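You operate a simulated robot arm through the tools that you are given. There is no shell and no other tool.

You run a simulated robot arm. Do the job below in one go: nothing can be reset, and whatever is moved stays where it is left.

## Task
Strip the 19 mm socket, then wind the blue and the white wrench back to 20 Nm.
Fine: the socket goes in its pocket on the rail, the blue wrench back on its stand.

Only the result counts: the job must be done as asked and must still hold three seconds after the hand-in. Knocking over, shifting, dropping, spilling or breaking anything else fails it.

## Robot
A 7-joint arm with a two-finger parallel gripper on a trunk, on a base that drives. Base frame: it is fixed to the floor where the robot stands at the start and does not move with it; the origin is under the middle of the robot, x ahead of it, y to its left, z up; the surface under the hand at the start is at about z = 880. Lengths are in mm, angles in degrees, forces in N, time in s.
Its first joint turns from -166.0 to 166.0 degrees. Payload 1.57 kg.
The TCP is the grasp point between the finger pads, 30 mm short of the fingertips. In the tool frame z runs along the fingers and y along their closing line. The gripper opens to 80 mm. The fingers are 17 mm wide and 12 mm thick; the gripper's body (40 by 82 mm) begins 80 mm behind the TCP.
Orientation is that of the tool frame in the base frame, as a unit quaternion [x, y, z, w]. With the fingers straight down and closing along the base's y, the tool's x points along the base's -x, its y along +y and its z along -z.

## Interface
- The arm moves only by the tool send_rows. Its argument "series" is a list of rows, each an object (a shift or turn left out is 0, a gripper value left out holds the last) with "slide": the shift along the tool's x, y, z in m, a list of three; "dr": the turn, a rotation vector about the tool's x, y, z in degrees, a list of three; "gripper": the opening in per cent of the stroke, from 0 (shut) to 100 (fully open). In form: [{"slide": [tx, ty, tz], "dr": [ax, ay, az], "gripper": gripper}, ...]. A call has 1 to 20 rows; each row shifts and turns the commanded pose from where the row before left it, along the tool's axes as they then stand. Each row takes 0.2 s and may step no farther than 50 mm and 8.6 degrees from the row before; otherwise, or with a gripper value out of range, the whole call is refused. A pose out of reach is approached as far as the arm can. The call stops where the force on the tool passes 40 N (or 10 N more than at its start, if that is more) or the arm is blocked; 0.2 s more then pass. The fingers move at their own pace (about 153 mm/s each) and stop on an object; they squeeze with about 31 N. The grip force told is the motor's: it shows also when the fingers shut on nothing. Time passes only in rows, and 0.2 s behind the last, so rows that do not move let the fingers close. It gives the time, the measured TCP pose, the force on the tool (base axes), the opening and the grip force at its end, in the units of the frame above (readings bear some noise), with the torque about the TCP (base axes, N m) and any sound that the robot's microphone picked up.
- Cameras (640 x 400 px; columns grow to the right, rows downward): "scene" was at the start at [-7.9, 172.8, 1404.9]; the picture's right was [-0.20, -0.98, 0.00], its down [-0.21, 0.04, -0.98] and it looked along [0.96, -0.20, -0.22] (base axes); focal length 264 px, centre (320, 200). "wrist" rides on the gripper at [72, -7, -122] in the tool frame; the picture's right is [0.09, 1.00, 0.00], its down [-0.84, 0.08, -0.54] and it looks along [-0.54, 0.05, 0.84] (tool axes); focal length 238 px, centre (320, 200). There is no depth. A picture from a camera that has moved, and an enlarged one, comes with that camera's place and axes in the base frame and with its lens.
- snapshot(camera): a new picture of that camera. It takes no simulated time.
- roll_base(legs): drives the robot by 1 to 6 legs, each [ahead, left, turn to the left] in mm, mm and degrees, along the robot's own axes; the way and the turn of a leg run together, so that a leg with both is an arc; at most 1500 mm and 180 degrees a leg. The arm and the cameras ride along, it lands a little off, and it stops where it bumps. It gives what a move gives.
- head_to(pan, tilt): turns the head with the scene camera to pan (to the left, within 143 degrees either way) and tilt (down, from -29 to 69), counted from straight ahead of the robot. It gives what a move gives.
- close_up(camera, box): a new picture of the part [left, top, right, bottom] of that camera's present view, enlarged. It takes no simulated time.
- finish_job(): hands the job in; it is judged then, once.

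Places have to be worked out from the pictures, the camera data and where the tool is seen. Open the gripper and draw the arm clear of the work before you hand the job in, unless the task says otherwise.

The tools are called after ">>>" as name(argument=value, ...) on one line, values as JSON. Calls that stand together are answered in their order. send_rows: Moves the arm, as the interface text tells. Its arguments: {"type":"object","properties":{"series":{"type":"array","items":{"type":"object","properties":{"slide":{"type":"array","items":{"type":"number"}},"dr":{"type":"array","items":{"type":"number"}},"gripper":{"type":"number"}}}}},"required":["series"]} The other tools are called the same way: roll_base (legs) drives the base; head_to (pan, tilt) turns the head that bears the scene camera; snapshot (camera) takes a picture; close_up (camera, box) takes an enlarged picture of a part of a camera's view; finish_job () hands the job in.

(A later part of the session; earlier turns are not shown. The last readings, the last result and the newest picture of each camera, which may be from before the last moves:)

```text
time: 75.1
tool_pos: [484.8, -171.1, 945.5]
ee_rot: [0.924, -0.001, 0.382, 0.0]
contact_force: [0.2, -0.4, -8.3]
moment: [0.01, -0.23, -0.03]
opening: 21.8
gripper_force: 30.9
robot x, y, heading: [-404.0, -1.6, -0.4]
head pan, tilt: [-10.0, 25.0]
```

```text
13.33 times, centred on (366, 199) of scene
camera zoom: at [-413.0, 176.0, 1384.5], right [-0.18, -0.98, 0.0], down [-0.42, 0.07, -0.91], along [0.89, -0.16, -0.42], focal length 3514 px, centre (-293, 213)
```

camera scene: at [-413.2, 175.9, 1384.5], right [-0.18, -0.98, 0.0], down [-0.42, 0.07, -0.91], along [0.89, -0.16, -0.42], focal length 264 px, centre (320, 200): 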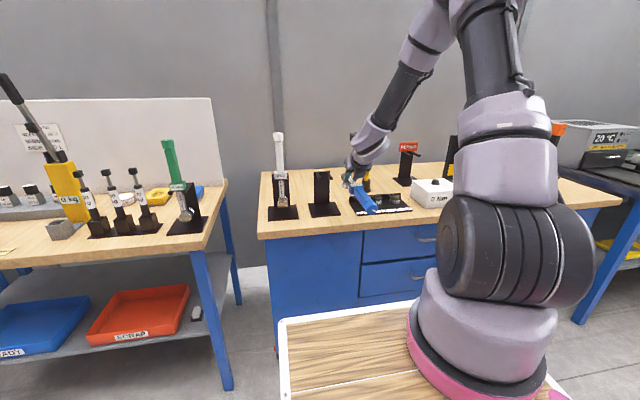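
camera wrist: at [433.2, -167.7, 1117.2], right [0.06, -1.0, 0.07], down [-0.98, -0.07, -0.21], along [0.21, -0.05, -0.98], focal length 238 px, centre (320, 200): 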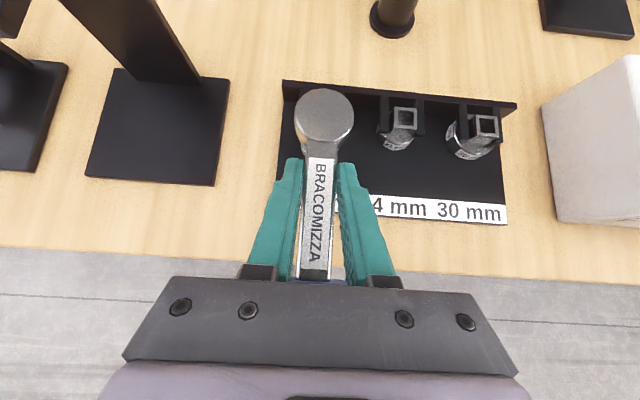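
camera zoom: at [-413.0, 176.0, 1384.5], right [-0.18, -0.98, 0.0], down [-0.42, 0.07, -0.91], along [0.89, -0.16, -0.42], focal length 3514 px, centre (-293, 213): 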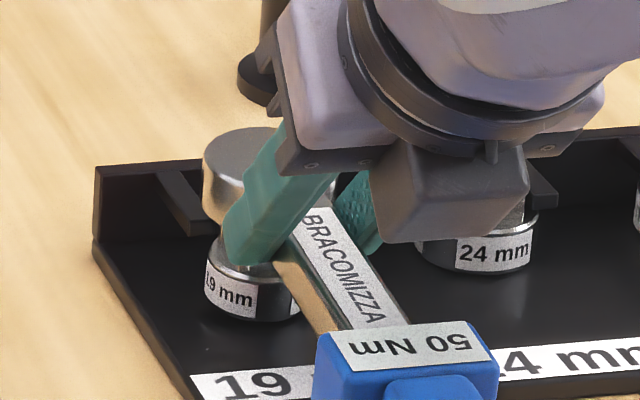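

The wrench pitched about 4° nose-up from the plate touch. I raise 4 mm, pitch the tool 4.3° to level it, then lower gently to feel the plate.

>>> send_rows(series=[{"slide": [0.0028, 0, -0.0028]}, {"dr": [0, -4.3, 0]}, {}])

>>> close_up(camera="scene", box=[345, 180, 415, 250])

>>> close_up(camera="scene", box=[346, 184, 386, 214])

```text
time: 75.9
tool_pos: [482.8, -173.3, 948.9]
ee_rot: [0.938, -0.001, 0.346, 0.0]
contact_force: [-0.3, -0.8, -8.1]
moment: [0.0, -0.25, -0.01]
opening: 21.7
gripper_force: 31.0
robot x, y, heading: [-405.5, -1.4, -0.4]
head pan, tilt: [-10.0, 25.0]
```

```text
5.71 times, centred on (380, 215) of scene
camera zoom: at [-413.2, 175.8, 1384.5], right [-0.18, -0.98, 0.0], down [-0.42, 0.07, -0.91], along [0.89, -0.16, -0.42], focal length 1506 px, centre (-23, 114)
```

zoom: 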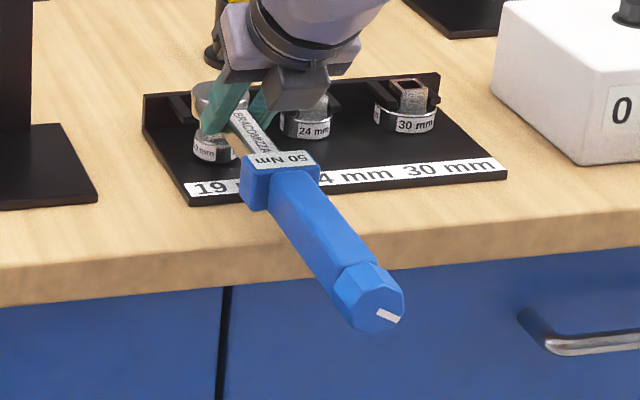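

```text
13.33 times, centred on (366, 199) of scene
camera zoom: at [-413.2, 175.8, 1384.5], right [-0.18, -0.98, 0.0], down [-0.42, 0.07, -0.91], along [0.89, -0.16, -0.42], focal length 3514 px, centre (-293, 213)
```

zoom: 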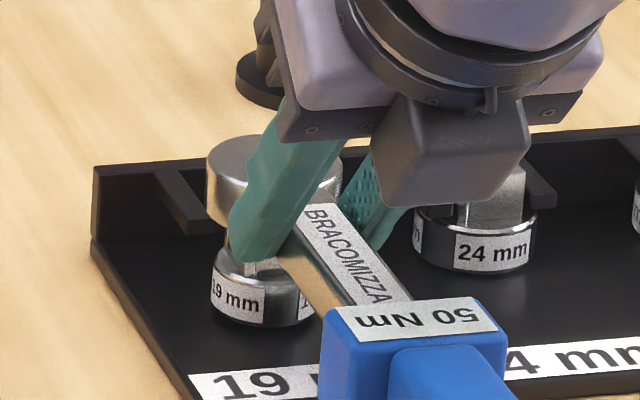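

Level now. Lowering 2 mm at a time.

>>> send_rows(series=[{"slide": [-0.0013, 0, 0.0015]}, {}])

>>> send_rows(series=[{"slide": [-0.001, 0, 0.0011]}, {}])

```text
time: 76.5
tool_pos: [482.9, -173.0, 946.7]
ee_rot: [0.938, 0.0, 0.346, 0.0]
contact_force: [0.3, -0.2, -9.3]
moment: [-0.01, -0.19, -0.01]
opening: 21.8
gripper_force: 30.6
robot x, y, heading: [-403.7, 1.9, -0.0]
head pan, tilt: [-10.0, 25.0]
```

```text
time: 77.1
tool_pos: [482.3, -172.4, 946.6]
ee_rot: [0.938, -0.002, 0.346, 0.001]
contact_force: [-0.6, 0.9, -5.4]
moment: [0.01, -0.32, 0.03]
opening: 21.9
gripper_force: 31.2
robot x, y, heading: [-401.7, 0.3, 0.2]
head pan, tilt: [-10.0, 25.0]
```

Light plate contact (≈3.5 N). Now I slide forward along the plate.

>>> send_rows(series=[{"slide": [0.0038, 0, 0.0033]}, {"slide": [0.0038, 0, 0.0033]}, {"slide": [0.0038, 0, 0.0033]}, {"slide": [0.0038, 0, 0.0033]}, {}])

>>> close_up(camera="wrist", box=[260, 70, 440, 190])

>>> close_up(camera="scene", box=[346, 184, 386, 214])

```text
time: 78.3
tool_pos: [502.6, -172.9, 947.2]
ee_rot: [0.938, 0.0, 0.347, 0.0]
contact_force: [-4.4, 0.7, 6.9]
moment: [-0.07, -0.5, -0.06]
opening: 21.8
gripper_force: 31.4
robot x, y, heading: [-406.3, -1.0, -0.2]
head pan, tilt: [-10.0, 25.0]
```

```text
3.33 times, centred on (350, 130) of wrist
camera zoom: at [477.7, -165.8, 1085.6], right [0.07, -1.0, 0.06], down [-0.99, -0.07, -0.13], along [0.14, -0.05, -0.99], focal length 794 px, centre (220, 433)
```

zoom: 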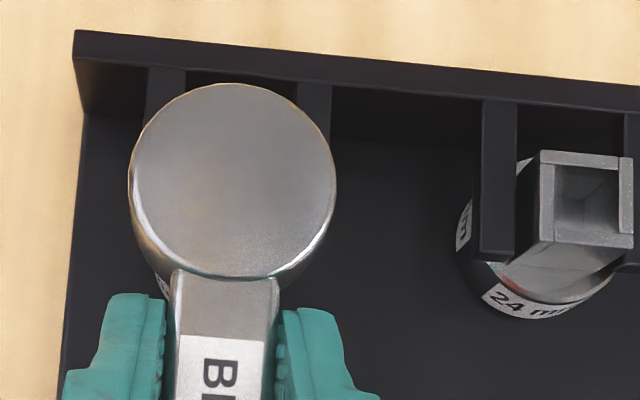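

```text
13.33 times, centred on (366, 199) of scene
camera zoom: at [-414.0, 176.0, 1384.4], right [-0.18, -0.98, 0.0], down [-0.42, 0.07, -0.91], along [0.89, -0.16, -0.42], focal length 3514 px, centre (-293, 213)
```

zoom: 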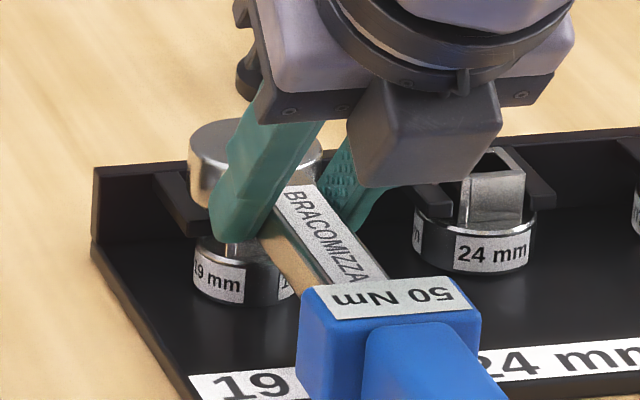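

Going in: the prong passes above the socket body. I ease 1 mm up and push the remaining ~11 mm.

>>> send_rows(series=[{"slide": [0.0006, 0, -0.0007]}, {"slide": [0.003, 0, 0.0026]}, {"slide": [0.003, 0, 0.0026]}, {"slide": [0.0023, 0, 0.002]}, {}])

>>> close_up(camera="wrist", box=[260, 70, 440, 190])

>>> close_up(camera="scene", box=[346, 184, 386, 214])

```text
time: 79.5
tool_pos: [513.0, -172.7, 947.3]
ee_rot: [0.938, -0.001, 0.346, 0.0]
contact_force: [-4.8, -0.2, 3.5]
moment: [-0.03, -0.42, 0.01]
opening: 21.9
gripper_force: 30.6
robot x, y, heading: [-407.4, 2.2, -0.2]
head pan, tilt: [-10.0, 25.0]
```

```text
3.33 times, centred on (350, 130) of wrist
camera zoom: at [488.4, -165.7, 1085.6], right [0.07, -1.0, 0.06], down [-0.99, -0.08, -0.13], along [0.14, -0.05, -0.99], focal length 794 px, centre (220, 433)
```

zoom: 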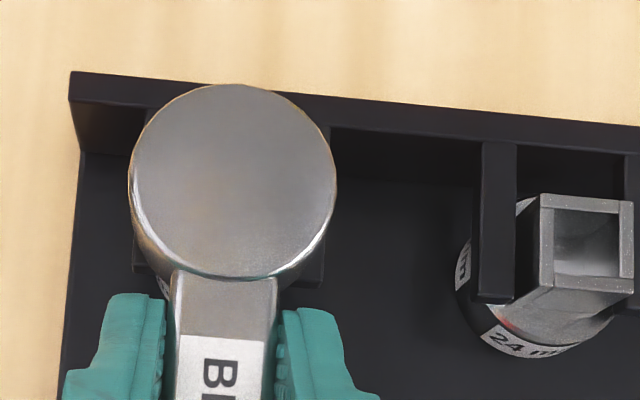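

```text
13.33 times, centred on (366, 199) of scene
camera zoom: at [-413.8, 176.0, 1384.5], right [-0.18, -0.98, 0.0], down [-0.42, 0.07, -0.91], along [0.89, -0.16, -0.42], focal length 3514 px, centre (-293, 213)
```

zoom: 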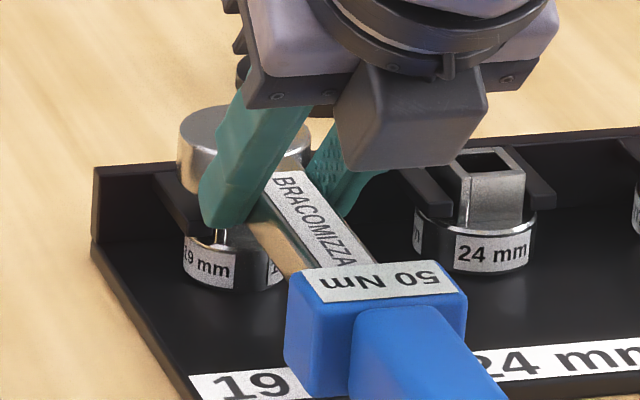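

Nearly there; comparing with the 24 mm socket, it needs about 3 mm more. I push that and then begin to lift.

>>> send_rows(series=[{"slide": [0.0025, 0, 0.0018]}, {}])

>>> close_up(camera="scene", box=[346, 184, 386, 214])

```text
time: 80.1
tool_pos: [516.9, -173.1, 946.6]
ee_rot: [0.938, -0.001, 0.346, 0.0]
contact_force: [-3.7, -0.9, 1.3]
moment: [-0.07, -0.37, -0.07]
opening: 21.6
gripper_force: 30.8
robot x, y, heading: [-404.1, -2.3, 0.0]
head pan, tilt: [-10.0, 25.0]
```

```text
13.33 times, centred on (366, 199) of scene
camera zoom: at [-413.7, 175.9, 1384.5], right [-0.18, -0.98, 0.0], down [-0.42, 0.07, -0.91], along [0.89, -0.16, -0.42], focal length 3514 px, centre (-293, 213)
```

zoom: 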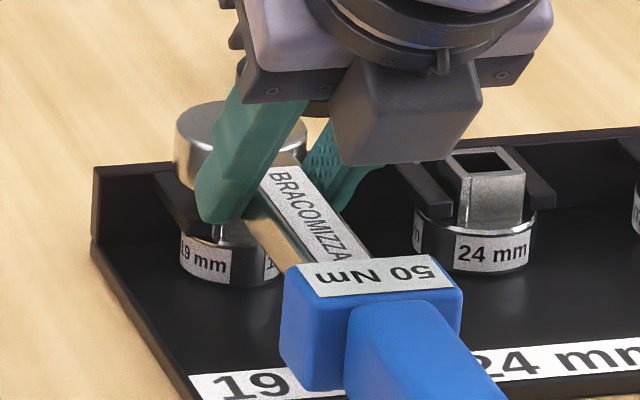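

Seated. Now I lift straight up a few millimetres to strip the wrench from the socket.

>>> send_rows(series=[{"slide": [0.0013, 0, -0.0015]}, {"slide": [0.0013, 0, -0.0015]}, {"slide": [0.0013, 0, -0.0015]}, {}])

>>> close_up(camera="scene", box=[346, 184, 386, 214])

```text
time: 81.1
tool_pos: [518.7, -172.2, 953.4]
ee_rot: [0.938, 0.0, 0.346, -0.001]
contact_force: [0.5, 0.3, -8.0]
moment: [0.0, -0.29, 0.02]
opening: 21.7
gripper_force: 31.1
robot x, y, heading: [-409.9, 0.8, -0.0]
head pan, tilt: [-10.0, 25.0]
```

```text
13.33 times, centred on (366, 199) of scene
camera zoom: at [-413.1, 175.9, 1384.5], right [-0.18, -0.98, 0.0], down [-0.42, 0.07, -0.91], along [0.89, -0.16, -0.42], focal length 3514 px, centre (-293, 213)
```

zoom: 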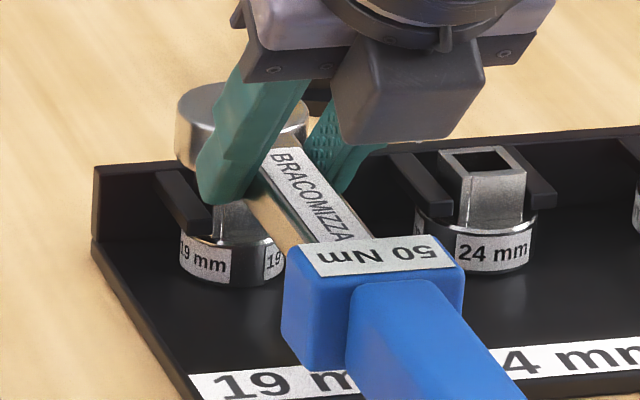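

The socket label stays put while the head rises – it's coming off. I continue lifting 15 mm.

>>> send_rows(series=[{"slide": [0.0033, 0, -0.0038]}, {"slide": [0.0033, 0, -0.0038]}, {"slide": [0.0033, 0, -0.0038]}, {}])

>>> close_up(camera="scene", box=[346, 180, 386, 214])

```text
time: 82.1
tool_pos: [517.9, -172.7, 967.2]
ee_rot: [0.938, -0.001, 0.346, 0.0]
contact_force: [0.6, 0.1, -8.4]
moment: [-0.05, -0.3, 0.04]
opening: 21.5
gripper_force: 31.2
robot x, y, heading: [-407.2, 0.1, -0.0]
head pan, tilt: [-10.0, 25.0]
```

```text
11.76 times, centred on (366, 197) of scene
camera zoom: at [-413.2, 175.9, 1384.5], right [-0.18, -0.98, 0.0], down [-0.42, 0.07, -0.91], along [0.89, -0.16, -0.42], focal length 3101 px, centre (-221, 235)
```

zoom: 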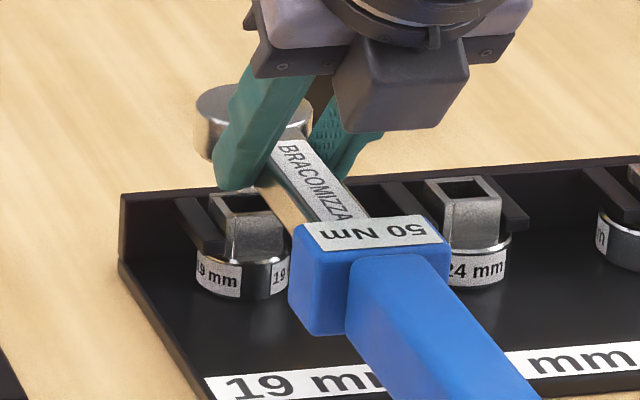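

The 19 mm socket is off and sits in its pocket. I lift clear, move back to the free spot, and restore the 45° tool pitch before spinning the wrench upright.

>>> send_rows(series=[{"slide": [0.0206, 0, -0.024]}, {"slide": [0.0206, 0, -0.024]}, {"slide": [0.0206, 0, -0.024]}, {"slide": [-0.01555, -0.02075, -0.0134]}, {"slide": [-0.01555, -0.02075, -0.0134]}, {"slide": [-0.01555, -0.02075, -0.0134]}, {"slide": [-0.01555, -0.02075, -0.0134]}, {"dr": [0, 4.3, 0]}, {"dr": [0, 0, 7.5]}, {"dr": [0, 0, 7.5]}, {"dr": [0, 0, 7.5]}, {"dr": [0, 0, 7.5]}, {"dr": [0, 0, 7.5]}, {"dr": [0, 0, 7.5]}, {"dr": [0, 0, 7.5]}, {"dr": [0, 0, 7.5]}, {}])

>>> send_rows(series=[{"dr": [0, 0, 7.5]}, {"dr": [0, 0, 7.5]}, {"dr": [0, 0, 7.5]}, {"dr": [0, 0, 7.5]}, {"dr": [0, 0, 7.5]}, {"dr": [0, 0, 7.5]}, {"dr": [0, 0, 7.5]}, {"dr": [0, 0, 7.5]}, {"dr": [0, 0, 7.5]}, {"dr": [0, 0, 7.5]}, {"dr": [0, 0, 7.5]}, {"dr": [0, 0, 7.5]}, {"dr": [0, 0, 7.5]}, {"dr": [0, 0, 7.5]}, {"dr": [0, 0, 7.5]}, {"dr": [0, 0, 7.5]}, {}])

>>> snapshot(camera="wrist")

>>> close_up(camera="scene", box=[290, 90, 430, 230])

```text
time: 85.7
tool_pos: [436.6, -88.8, 1063.1]
ee_rot: [0.8, -0.464, 0.33, -0.19]
contact_force: [-0.6, -0.4, -7.3]
moment: [-0.27, -0.16, -0.01]
opening: 21.6
gripper_force: 30.6
robot x, y, heading: [-406.5, 0.5, -0.2]
head pan, tilt: [-10.0, 25.0]
```

```text
time: 89.3
tool_pos: [437.3, -89.9, 1063.4]
ee_rot: [0.002, 0.925, 0.0, 0.38]
contact_force: [-0.5, -0.4, -8.2]
moment: [0.02, 0.19, 0.02]
opening: 21.7
gripper_force: 30.8
robot x, y, heading: [-404.8, 4.3, -0.2]
head pan, tilt: [-10.0, 25.0]
```

```text
taken
camera wrist: at [298.2, -95.1, 1097.9], right [-0.06, 1.0, -0.06], down [0.21, 0.08, 0.97], along [0.98, 0.05, -0.22], focal length 238 px, centre (320, 200)
```

wrist: 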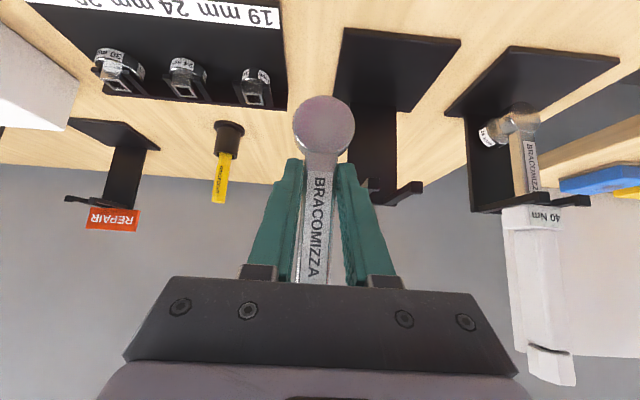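

```text
2.86 times, centred on (360, 160) of scene
camera zoom: at [-413.2, 175.9, 1384.5], right [-0.18, -0.98, 0.0], down [-0.42, 0.07, -0.91], along [0.89, -0.16, -0.42], focal length 753 px, centre (206, 314)
```

zoom: 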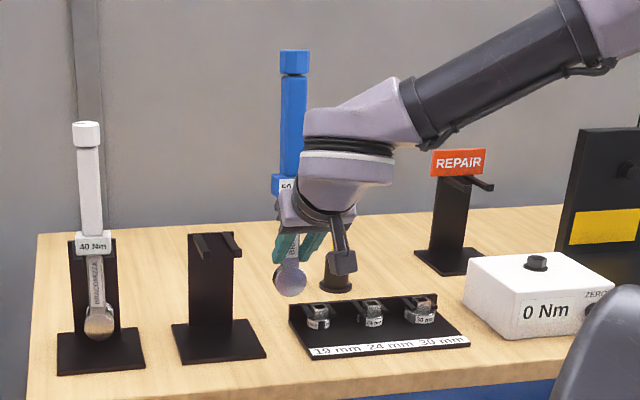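

The handle leans ~4.4° forward relative to the tool; I pitch to make it plumb, move in front of blue's stand, and lower to re-entry height.

>>> send_rows(series=[{"dr": [0, -4.4, 0]}, {"slide": [0, 0.0378, 0]}, {"slide": [0, 0.0378, 0]}, {"slide": [0.0187, 0, 0.0161]}, {"slide": [0.0187, 0, 0.0161]}, {"slide": [0.0187, 0, 0.0161]}, {}])

>>> close_up(camera="wrist", box=[240, 60, 400, 290])

>>> close_up(camera="scene", box=[290, 100, 390, 220])

```text
time: 90.9
tool_pos: [435.6, -11.7, 988.6]
ee_rot: [0.001, 0.91, 0.0, 0.416]
contact_force: [1.1, 0.2, -8.7]
moment: [0.04, 0.15, -0.02]
opening: 21.7
gripper_force: 30.7
robot x, y, heading: [-408.6, -1.5, -0.3]
head pan, tilt: [-10.0, 25.0]
```

```text
1.74 times, centred on (320, 175) of wrist
camera zoom: at [296.2, -17.7, 1012.9], right [-0.06, 1.0, -0.07], down [0.14, 0.08, 0.99], along [0.99, 0.05, -0.14], focal length 414 px, centre (320, 244)
```

zoom: 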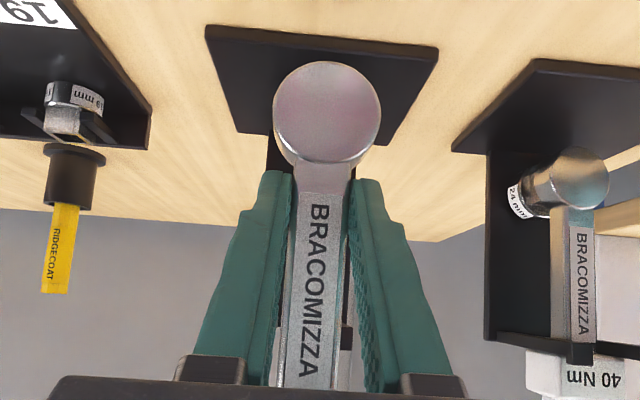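

```text
3.33 times, centred on (340, 160) of scene
camera zoom: at [-413.3, 176.0, 1384.5], right [-0.18, -0.98, 0.0], down [-0.42, 0.07, -0.91], along [0.89, -0.16, -0.42], focal length 878 px, centre (253, 333)
```

zoom: 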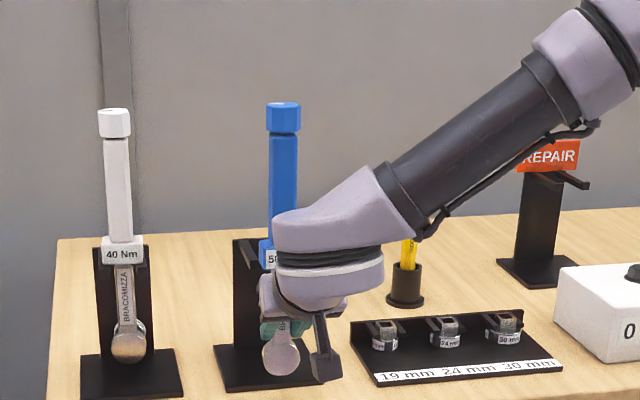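

The head is ~3 mm to the left of the stand's centre line and 12 mm above its seated height. I correct y by -3 mm and go forward 80 mm over the fork.

>>> send_rows(series=[{"slide": [0, -0.003, 0]}, {"slide": [-0.0131, 0, 0.0151]}, {"slide": [-0.0131, 0, 0.0151]}, {"slide": [-0.0131, 0, 0.0151]}, {"slide": [-0.0131, 0, 0.0151]}, {}])

>>> close_up(camera="wrist", box=[220, 60, 420, 290])

>>> close_up(camera="scene", box=[290, 100, 390, 220])

```text
time: 92.3
tool_pos: [515.9, -16.4, 990.0]
ee_rot: [0.001, 0.91, 0.0, 0.416]
contact_force: [0.6, 0.0, -8.3]
moment: [-0.02, 0.13, 0.01]
opening: 21.9
gripper_force: 30.4
robot x, y, heading: [-405.7, -2.1, -0.1]
head pan, tilt: [-10.0, 25.0]
```

```text
1.74 times, centred on (320, 175) of wrist
camera zoom: at [376.4, -22.7, 1014.3], right [-0.06, 1.0, -0.07], down [0.14, 0.08, 0.99], along [0.99, 0.05, -0.14], focal length 414 px, centre (320, 244)
```

zoom: 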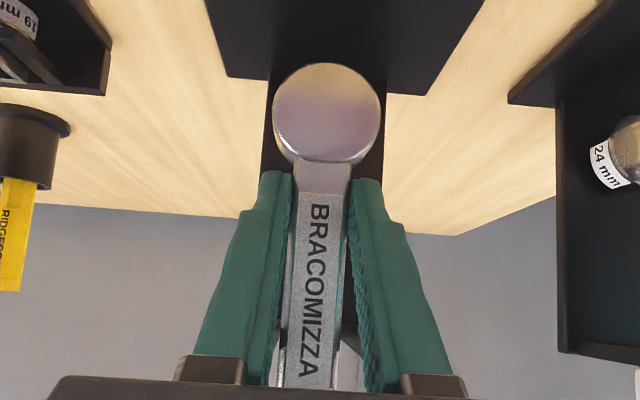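

```text
3.33 times, centred on (340, 160) of scene
camera zoom: at [-413.2, 175.9, 1384.5], right [-0.18, -0.98, 0.0], down [-0.42, 0.07, -0.91], along [0.89, -0.16, -0.42], focal length 878 px, centre (253, 333)
```

zoom: 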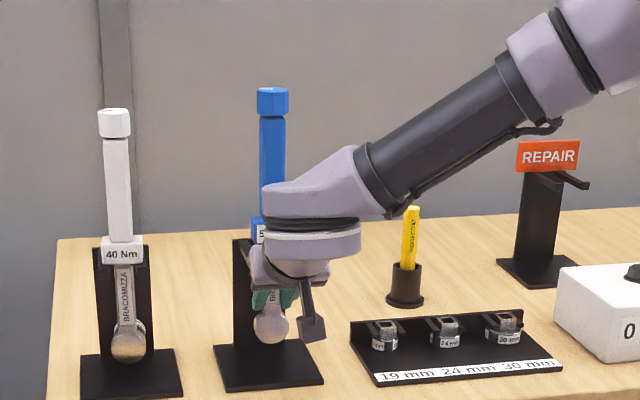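

Slightly over-corrected: I shift +2.4 mm in y, go the last 5 mm forward, and lower toward the fork.

>>> send_rows(series=[{"slide": [0, 0.0024, 0]}, {"slide": [-0.0033, 0, 0.0038]}, {"slide": [0.0038, 0, 0.0033]}, {"slide": [0.0038, 0, 0.0033]}, {}])

>>> close_up(camera="wrist", box=[220, 60, 420, 290])

```text
time: 93.5
tool_pos: [521.4, -15.1, 980.0]
ee_rot: [0.002, 0.909, -0.002, 0.417]
contact_force: [-0.1, 0.5, -8.2]
moment: [0.0, 0.14, -0.02]
opening: 21.8
gripper_force: 31.3
robot x, y, heading: [-405.8, 2.0, 0.0]
head pan, tilt: [-10.0, 25.0]
```

```text
1.74 times, centred on (320, 175) of wrist
camera zoom: at [381.5, -20.1, 1004.1], right [-0.06, 1.0, -0.07], down [0.14, 0.08, 0.99], along [0.99, 0.05, -0.14], focal length 414 px, centre (320, 244)
```

zoom: 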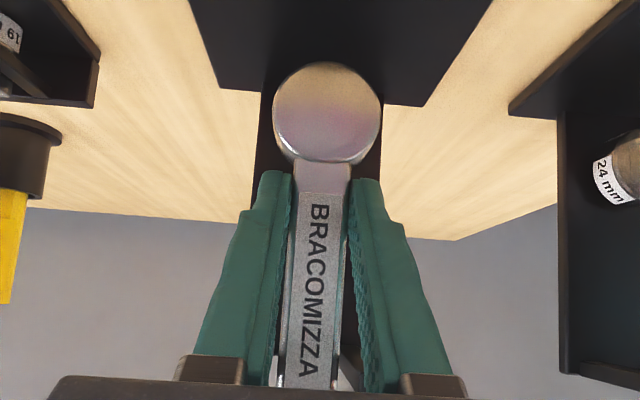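

Good centring; still hanging from the grip. Lower in small steps until the fork takes the weight.

>>> send_rows(series=[{"slide": [0.0015, 0, 0.0013]}, {}])

>>> send_rows(series=[{"slide": [0.0015, 0, 0.0013]}, {}])

```text
time: 94.1
tool_pos: [520.7, -14.1, 977.9]
ee_rot: [0.001, 0.909, 0.0, 0.417]
contact_force: [0.0, -0.3, -8.3]
moment: [0.01, 0.17, -0.02]
opening: 21.5
gripper_force: 31.4
robot x, y, heading: [-406.8, -2.5, -0.0]
head pan, tilt: [-10.0, 25.0]
```

```text
time: 94.7
tool_pos: [522.4, -14.7, 975.8]
ee_rot: [0.001, 0.909, -0.001, 0.417]
contact_force: [-0.1, 0.5, -8.9]
moment: [0.02, 0.18, 0.0]
opening: 21.7
gripper_force: 31.0
robot x, y, heading: [-400.8, 2.5, -0.3]
head pan, tilt: [-10.0, 25.0]
```

Still free at 975.8; continuing down in 1.5–2 mm steps.

>>> send_rows(series=[{"slide": [0.0011, 0, 0.001]}, {}])

>>> send_rows(series=[{"slide": [0.0011, 0, 0.001]}, {}])

>>> close_up(camera="scene", box=[300, 150, 370, 220])

```text
time: 95.3
tool_pos: [522.2, -13.8, 973.5]
ee_rot: [0.001, 0.909, 0.0, 0.416]
contact_force: [0.0, 0.1, -8.3]
moment: [0.03, 0.16, 0.0]
opening: 21.6
gripper_force: 30.6
robot x, y, heading: [-406.0, 0.2, 0.1]
head pan, tilt: [-10.0, 25.0]
```

```text
time: 95.9
tool_pos: [521.8, -13.7, 971.3]
ee_rot: [0.0, 0.909, 0.0, 0.416]
contact_force: [0.3, 0.1, -9.0]
moment: [0.0, 0.15, 0.02]
opening: 21.9
gripper_force: 31.1
robot x, y, heading: [-406.1, -1.5, -0.3]
head pan, tilt: [-10.0, 25.0]
```

```text
5.71 times, centred on (335, 185) of scene
camera zoom: at [-413.2, 175.9, 1384.5], right [-0.18, -0.98, 0.0], down [-0.42, 0.07, -0.91], along [0.89, -0.16, -0.42], focal length 1506 px, centre (234, 286)
```

zoom: 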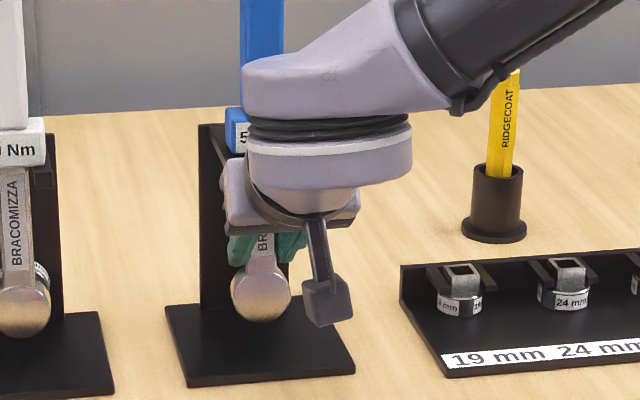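

Head centre is now at z≈931, about 1 mm above its original height. Two more small steps.

>>> send_rows(series=[{"slide": [0.0011, 0, 0.001]}, {}])

>>> send_rows(series=[{"slide": [0.0011, 0, 0.001]}, {}])

```text
time: 96.5
tool_pos: [521.1, -13.9, 970.4]
ee_rot: [0.0, 0.91, 0.001, 0.416]
contact_force: [0.2, 0.1, -7.0]
moment: [0.03, 0.16, 0.0]
opening: 21.5
gripper_force: 30.9
robot x, y, heading: [-406.5, 0.8, -0.1]
head pan, tilt: [-10.0, 25.0]
```

```text
time: 97.1
tool_pos: [521.2, -14.9, 970.8]
ee_rot: [0.001, 0.909, -0.001, 0.417]
contact_force: [2.9, -1.0, 0.8]
moment: [-0.1, 0.09, 0.05]
opening: 22.0
gripper_force: 30.6
robot x, y, heading: [-406.3, -2.7, 0.0]
head pan, tilt: [-10.0, 25.0]
```

The fork has taken the weight. I open the fingers and back straight out.

>>> send_rows(series=[{"gripper": 55}, {}, {"slide": [0.0131, 0, -0.0151]}, {"slide": [0.0196, 0, -0.0227]}, {"slide": [0.0196, 0, -0.0227]}, {}])

>>> snapshot(camera="wrist")

>>> close_up(camera="scene", box=[260, 110, 420, 230])

```text
time: 98.5
tool_pos: [439.8, -16.6, 970.6]
ee_rot: [0.001, 0.909, -0.001, 0.416]
contact_force: [-0.4, 0.0, -0.2]
moment: [-0.01, 0.02, -0.02]
opening: 43.8
gripper_force: 0.0
robot x, y, heading: [-405.7, -0.1, -0.2]
head pan, tilt: [-10.0, 25.0]
```

```text
taken
camera wrist: at [299.9, -21.4, 994.4], right [-0.06, 1.0, -0.07], down [0.14, 0.08, 0.99], along [0.99, 0.05, -0.14], focal length 238 px, centre (320, 200)
```

wrist: 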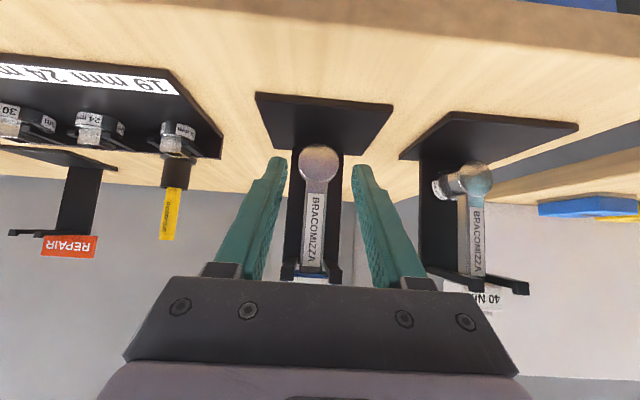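

```text
3.33 times, centred on (340, 170) of scene
camera zoom: at [-413.5, 175.9, 1384.5], right [-0.18, -0.98, 0.0], down [-0.42, 0.07, -0.91], along [0.89, -0.16, -0.42], focal length 878 px, centre (253, 300)
```

zoom: 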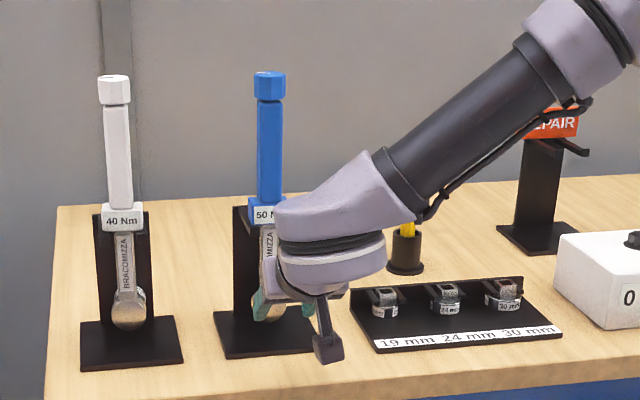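

Blue hangs on its stand and the 19 mm socket is in its pocket. Now I raise the arm, point the tool straight down and look at the caps from above for winding.

>>> send_rows(series=[{"slide": [-0.0341, 0, -0.0294], "gripper": 100}, {"slide": [-0.0341, 0, -0.0294]}, {"slide": [-0.0341, 0, -0.0294]}, {"slide": [-0.0341, 0, -0.0294]}, {"slide": [-0.0341, 0, -0.0294]}, {"slide": [-0.0341, 0, -0.0294]}, {"slide": [-0.0341, 0, -0.0294]}, {"slide": [-0.0341, 0, -0.0294]}, {"dr": [0, 8.2, 0]}, {"dr": [0, 8.2, 0]}, {"dr": [0, 8.2, 0]}, {"dr": [0, 8.2, 0]}, {"dr": [0, 8.2, 0]}, {"dr": [0, 8.2, 0]}, {"slide": [-0.04, 0, 0]}, {}])

>>> snapshot(camera="wrist")

>>> close_up(camera="scene", box=[260, 110, 360, 230])

```text
time: 101.9
tool_pos: [481.6, -16.5, 1328.4]
ee_rot: [0.001, 1.0, 0.0, 0.0]
contact_force: [0.0, -1.0, -0.2]
moment: [-0.02, -0.01, 0.06]
opening: 80.0
gripper_force: 0.0
robot x, y, heading: [-402.9, -2.6, 0.1]
head pan, tilt: [-10.0, 25.0]
```

```text
taken
camera wrist: at [408.7, -21.4, 1451.2], right [-0.09, 1.0, 0.0], down [0.84, 0.08, 0.54], along [0.54, 0.05, -0.84], focal length 238 px, centre (320, 200)
```

wrist: 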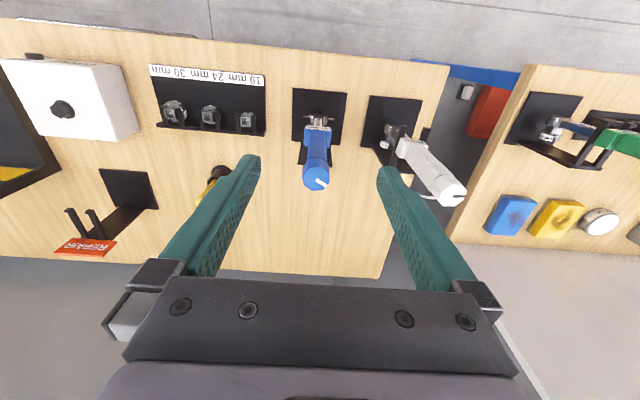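

```text
3.33 times, centred on (310, 170) of scene
camera zoom: at [-413.6, 176.0, 1384.5], right [-0.18, -0.98, 0.0], down [-0.42, 0.07, -0.91], along [0.89, -0.16, -0.42], focal length 878 px, centre (353, 300)
```

zoom: 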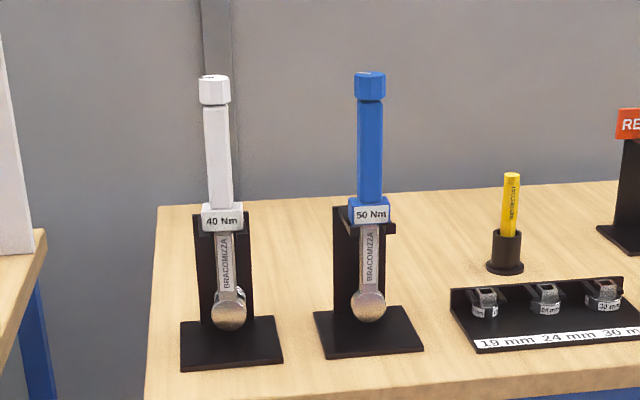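

>>> close_up(camera="wrist", box=[285, 80, 355, 200])

>>> close_up(camera="wrist", box=[360, 90, 480, 220])

>>> close_up(camera="wrist", box=[145, 55, 275, 145])

>>> close_up(camera="scene", box=[306, 128, 330, 146])

```text
3.33 times, centred on (320, 140) of wrist
camera zoom: at [408.7, -21.4, 1451.2], right [-0.09, 1.0, 0.0], down [0.84, 0.08, 0.54], along [0.54, 0.05, -0.84], focal length 794 px, centre (320, 400)
```

zoom: 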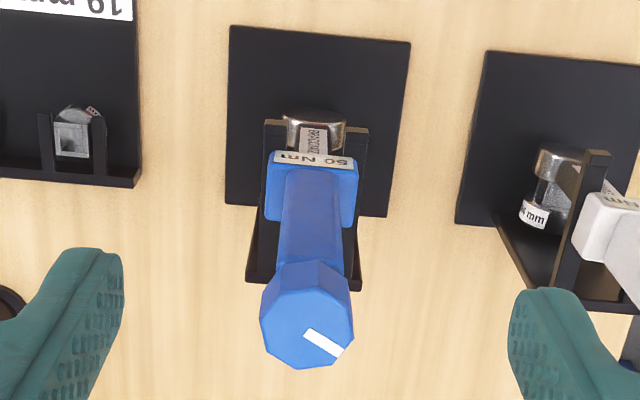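

```text
3.08 times, centred on (420, 155) of wrist
camera zoom: at [408.7, -21.4, 1451.2], right [-0.09, 1.0, 0.0], down [0.84, 0.08, 0.54], along [0.54, 0.05, -0.84], focal length 733 px, centre (12, 338)
```

zoom: 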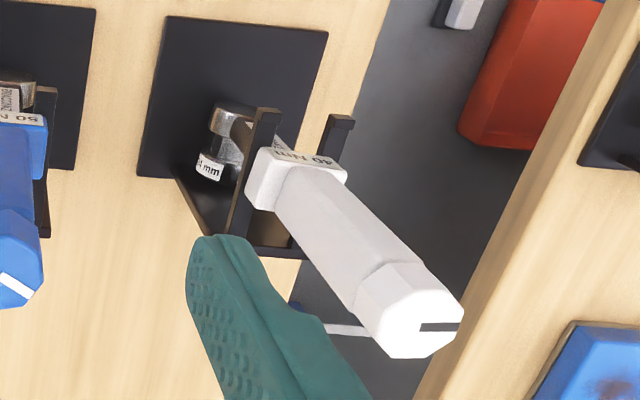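

```text
4.44 times, centred on (210, 100) of wrist
camera zoom: at [408.7, -21.4, 1451.2], right [-0.09, 1.0, 0.0], down [0.84, 0.08, 0.54], along [0.54, 0.05, -0.84], focal length 1059 px, centre (809, 644)
```

zoom: 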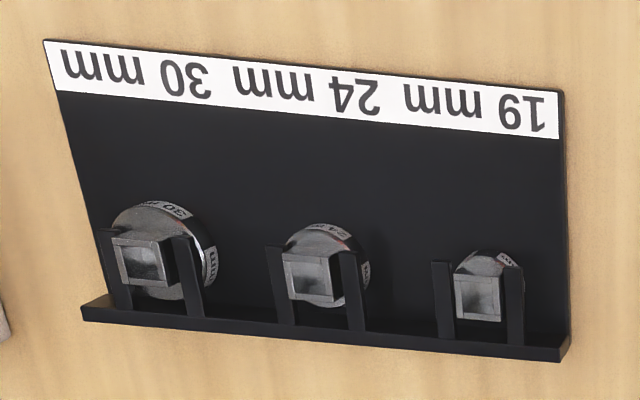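

```text
16.00 times, centred on (318, 137) of scene
camera zoom: at [-413.6, 176.0, 1384.5], right [-0.18, -0.98, 0.0], down [-0.42, 0.07, -0.91], along [0.89, -0.16, -0.42], focal length 4217 px, centre (352, 1208)
```

zoom: 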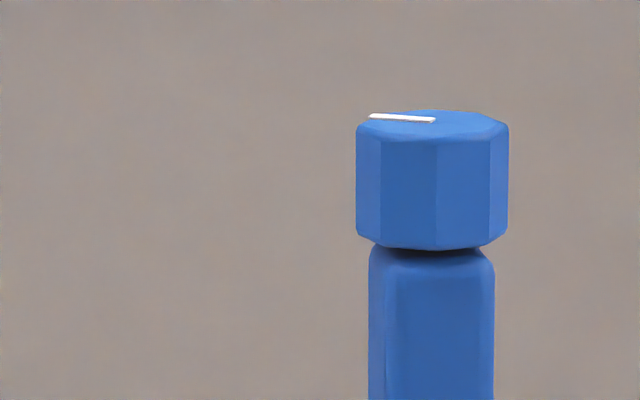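

Stripe on blue points at ≈62° for 50 Nm and on white at ≈95° for 40 Nm, so about 3°/Nm with counter-clockwise (from above) lowering. I align over blue's cap with the closing line on a pair of flats and descend around it.

>>> send_rows(series=[{"slide": [-0.0282, 0.0012, 0]}, {"slide": [-0.0282, 0.0013, 0]}, {"dr": [0, 0, 7.5]}, {"dr": [0, 0, 7.5]}, {"dr": [0, 0, 7.5]}, {"dr": [0, 0, 7.5]}, {"slide": [0, 0, 0.04]}, {"slide": [0, 0, 0.035]}, {}])

>>> snapshot(camera="wrist")

>>> close_up(camera="scene", box=[280, 90, 360, 170])

```text
time: 103.9
tool_pos: [536.0, -10.9, 1253.9]
ee_rot: [0.261, 0.965, 0.0, 0.001]
contact_force: [-0.1, 0.1, -0.4]
moment: [0.01, -0.01, -0.01]
opening: 79.9
gripper_force: 0.0
robot x, y, heading: [-405.6, 0.8, -0.1]
head pan, tilt: [-10.0, 25.0]
```

```text
taken
camera wrist: at [470.6, 19.9, 1375.7], right [0.42, 0.91, 0.0], down [0.76, -0.35, 0.54], along [0.49, -0.23, -0.84], focal length 238 px, centre (320, 200)
```

wrist: 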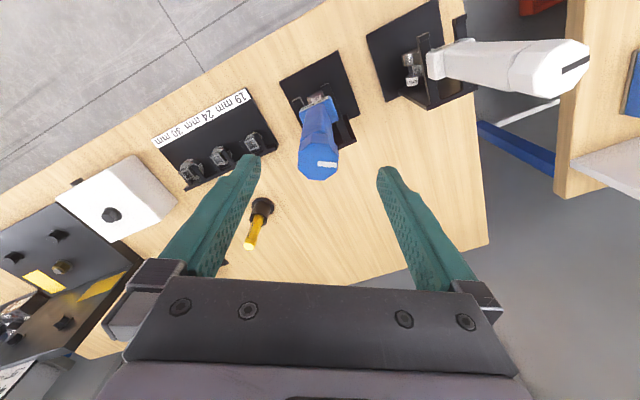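

```text
5.00 times, centred on (320, 130) of scene
camera zoom: at [-413.5, 176.0, 1384.5], right [-0.18, -0.98, 0.0], down [-0.42, 0.07, -0.91], along [0.89, -0.16, -0.42], focal length 1318 px, centre (320, 550)
```

zoom: 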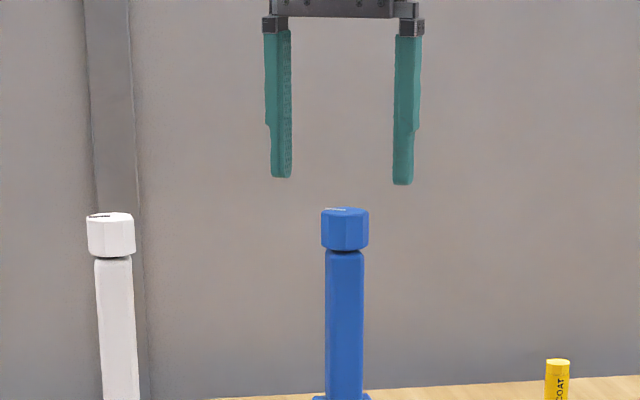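

The cap centre is at about (540.5, -14); I shift ~5 mm to centre the fingers and descend to cap height.

>>> send_rows(series=[{"slide": [-0.0052, -0.001, 0]}, {"slide": [0, 0, 0.025]}, {"slide": [0, 0, 0.024]}, {}])

>>> snapshot(camera="wrist")

>>> close_up(camera="scene", box=[280, 90, 360, 170])

```text
time: 104.9
tool_pos: [541.0, -14.7, 1206.4]
ee_rot: [0.259, 0.966, 0.0, 0.0]
contact_force: [0.4, 0.7, 1.4]
moment: [0.0, 0.04, 0.01]
opening: 80.1
gripper_force: 0.1
robot x, y, heading: [-406.2, 0.8, 0.1]
head pan, tilt: [-10.0, 25.0]
```

```text
taken
camera wrist: at [475.1, 15.9, 1326.9], right [0.42, 0.91, 0.0], down [0.76, -0.35, 0.54], along [0.49, -0.23, -0.84], focal length 238 px, centre (320, 200)
```

wrist: 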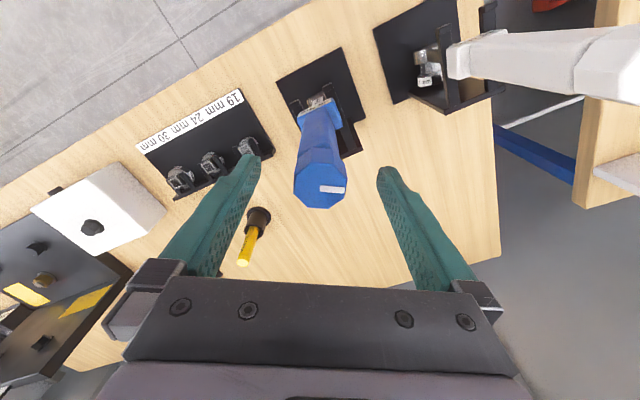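

```text
5.00 times, centred on (320, 130) of scene
camera zoom: at [-413.5, 176.0, 1384.5], right [-0.18, -0.98, 0.0], down [-0.42, 0.07, -0.91], along [0.89, -0.16, -0.42], focal length 1318 px, centre (320, 550)
```

zoom: 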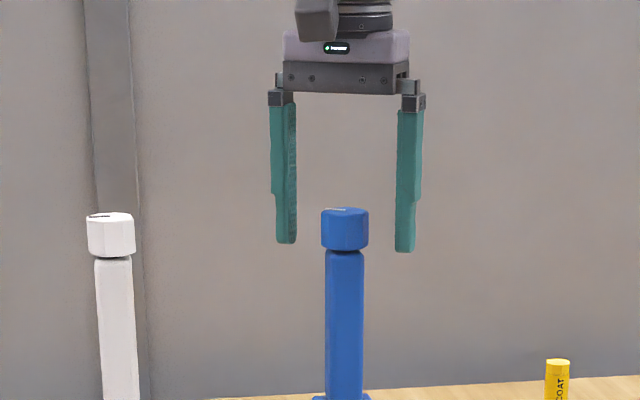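

Fingers straddle the cap evenly. Closing on it.

>>> send_rows(series=[{"gripper": 0}, {}, {}])

>>> send_rows(series=[{"dr": [0, 0, -5]}, {"dr": [0, 0, -5]}, {"dr": [0, 0, -5]}, {}])

>>> close_up(camera="scene", box=[300, 110, 345, 220])

>>> close_up(camera="scene", box=[306, 165, 334, 185])

```text
time: 105.7
tool_pos: [541.9, -14.5, 1204.9]
ee_rot: [0.26, 0.966, 0.0, 0.0]
contact_force: [-1.8, -0.3, 0.6]
moment: [-0.03, 0.01, -0.01]
opening: 31.7
gripper_force: 31.0
robot x, y, heading: [-404.2, 3.3, -0.1]
head pan, tilt: [-10.0, 25.0]
```

```text
time: 106.7
tool_pos: [541.3, -14.7, 1205.8]
ee_rot: [0.131, 0.991, -0.001, 0.0]
contact_force: [0.6, 0.8, -0.3]
moment: [0.12, 0.09, -0.01]
opening: 31.7
gripper_force: 31.2
robot x, y, heading: [-403.2, -2.3, -0.2]
head pan, tilt: [-10.0, 25.0]
```

```text
3.64 times, centred on (322, 165) of scene
camera zoom: at [-413.5, 176.0, 1384.4], right [-0.18, -0.98, 0.0], down [-0.42, 0.07, -0.91], along [0.89, -0.16, -0.42], focal length 958 px, centre (311, 327)
```

zoom: 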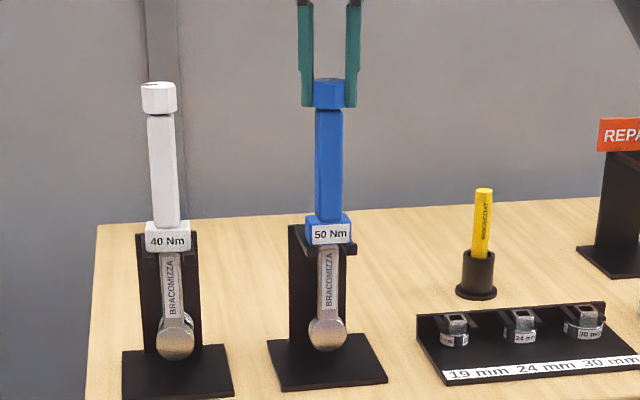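

```text
16.00 times, centred on (320, 175) of scene
camera zoom: at [-413.5, 176.0, 1384.4], right [-0.18, -0.98, 0.0], down [-0.42, 0.07, -0.91], along [0.89, -0.16, -0.42], focal length 4217 px, centre (320, 600)
```

zoom: 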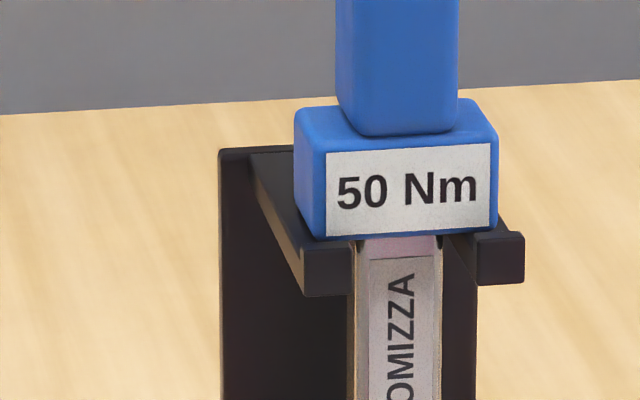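

The cap turned 15° with the fingers; body didn't turn; the window still says 50. I continue to 30° total and look again.

>>> send_rows(series=[{"dr": [0, 0, -5]}, {"dr": [0, 0, -5]}, {"dr": [0, 0, -5]}, {}])

>>> close_up(camera="scene", box=[306, 165, 334, 185])

>>> close_up(camera="scene", box=[306, 120, 334, 150])

>>> snapshot(camera="wrist")

```text
time: 107.7
tool_pos: [541.8, -14.6, 1206.0]
ee_rot: [0.001, 1.0, 0.001, 0.0]
contact_force: [0.9, 0.8, 4.5]
moment: [0.03, 0.03, 0.02]
opening: 31.8
gripper_force: 31.4
robot x, y, heading: [-404.0, 1.0, 0.0]
head pan, tilt: [-10.0, 25.0]
```

```text
16.00 times, centred on (320, 175) of scene
camera zoom: at [-413.6, 176.0, 1384.4], right [-0.18, -0.98, 0.0], down [-0.42, 0.07, -0.91], along [0.89, -0.16, -0.42], focal length 4217 px, centre (320, 600)
```

zoom: 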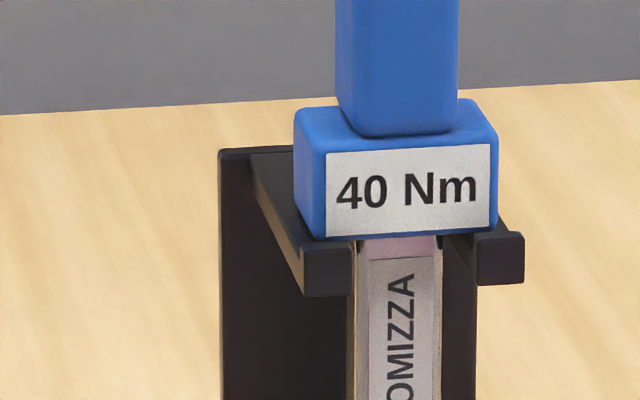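

```text
13.33 times, centred on (320, 135) of scene
camera zoom: at [-413.6, 176.0, 1384.4], right [-0.18, -0.98, 0.0], down [-0.42, 0.07, -0.91], along [0.89, -0.16, -0.42], focal length 3514 px, centre (320, 1067)
```

zoom: 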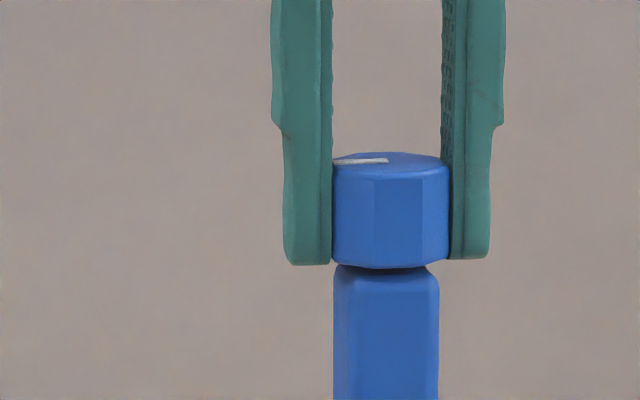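

```text
taken
camera wrist: at [468.8, -21.1, 1327.0], right [-0.09, 1.0, 0.0], down [0.84, 0.08, 0.54], along [0.54, 0.05, -0.84], focal length 238 px, centre (320, 200)
```

wrist: 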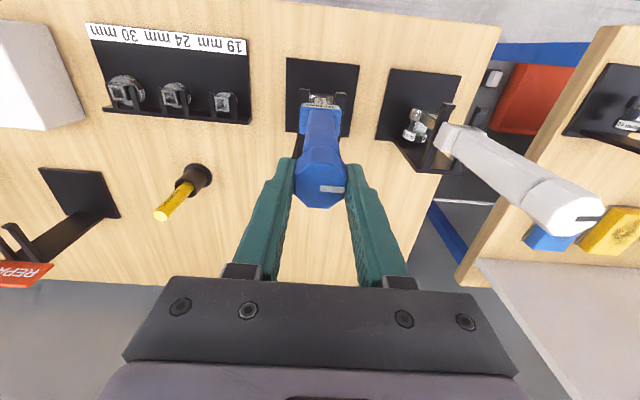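

It now reads 40 Nm: 30° per 10 Nm as estimated. I turn 60° more.

>>> send_rows(series=[{"dr": [0, 0, -5]}, {"dr": [0, 0, -5]}, {"dr": [0, 0, -5]}, {"dr": [0, 0, -5]}, {"dr": [0, 0, -5]}, {"dr": [0, 0, -5]}, {}])

>>> close_up(camera="scene", box=[306, 165, 334, 185])

>>> send_rows(series=[{"dr": [0, 0, -5]}, {"dr": [0, 0, -5]}, {"dr": [0, 0, -5]}, {"dr": [0, 0, -5]}, {"dr": [0, 0, -5]}, {"dr": [0, 0, -5]}, {}])

>>> close_up(camera="scene", box=[306, 165, 334, 185])

>>> snapshot(camera="wrist")

```text
time: 109.3
tool_pos: [542.1, -14.1, 1205.7]
ee_rot: [-0.258, 0.966, 0.0, 0.0]
contact_force: [-2.5, 2.8, 5.7]
moment: [0.21, 0.29, -0.05]
opening: 31.8
gripper_force: 31.5
robot x, y, heading: [-403.6, -1.2, -0.1]
head pan, tilt: [-10.0, 25.0]
```

```text
16.00 times, centred on (320, 175) of scene
camera zoom: at [-413.9, 176.1, 1384.4], right [-0.18, -0.98, 0.0], down [-0.42, 0.07, -0.91], along [0.89, -0.16, -0.42], focal length 4217 px, centre (320, 600)
```

zoom: 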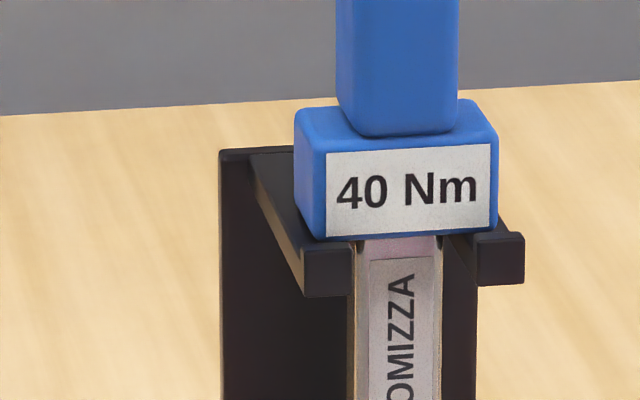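

```text
time: 110.9
tool_pos: [541.5, -17.3, 1205.5]
ee_rot: [-0.499, 0.867, 0.0, 0.001]
contact_force: [-0.3, 0.1, 1.7]
moment: [0.15, -0.21, -0.01]
opening: 31.7
gripper_force: 31.0
robot x, y, heading: [-404.5, 6.2, -0.1]
head pan, tilt: [-10.0, 25.0]
```

```text
16.00 times, centred on (320, 175) of scene
camera zoom: at [-413.5, 175.9, 1384.5], right [-0.18, -0.98, 0.0], down [-0.42, 0.07, -0.91], along [0.89, -0.16, -0.42], focal length 4217 px, centre (320, 600)
```

zoom: 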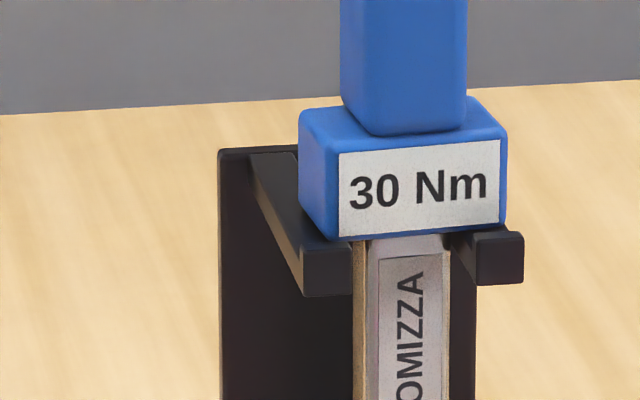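

```text
taken
camera wrist: at [511.1, -81.3, 1327.1], right [-0.91, 0.42, 0.0], down [0.35, 0.76, 0.54], along [0.23, 0.49, -0.84], focal length 238 px, centre (320, 200)
```

wrist: 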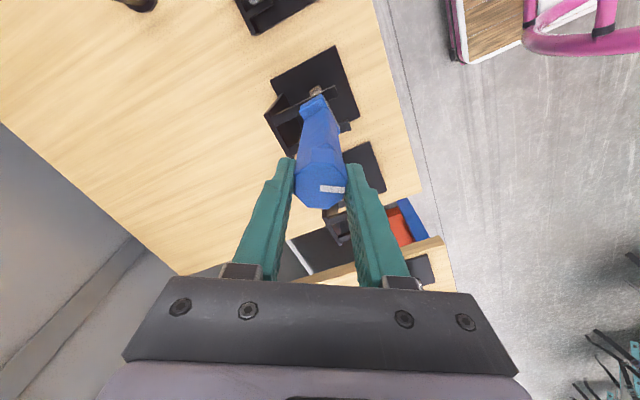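

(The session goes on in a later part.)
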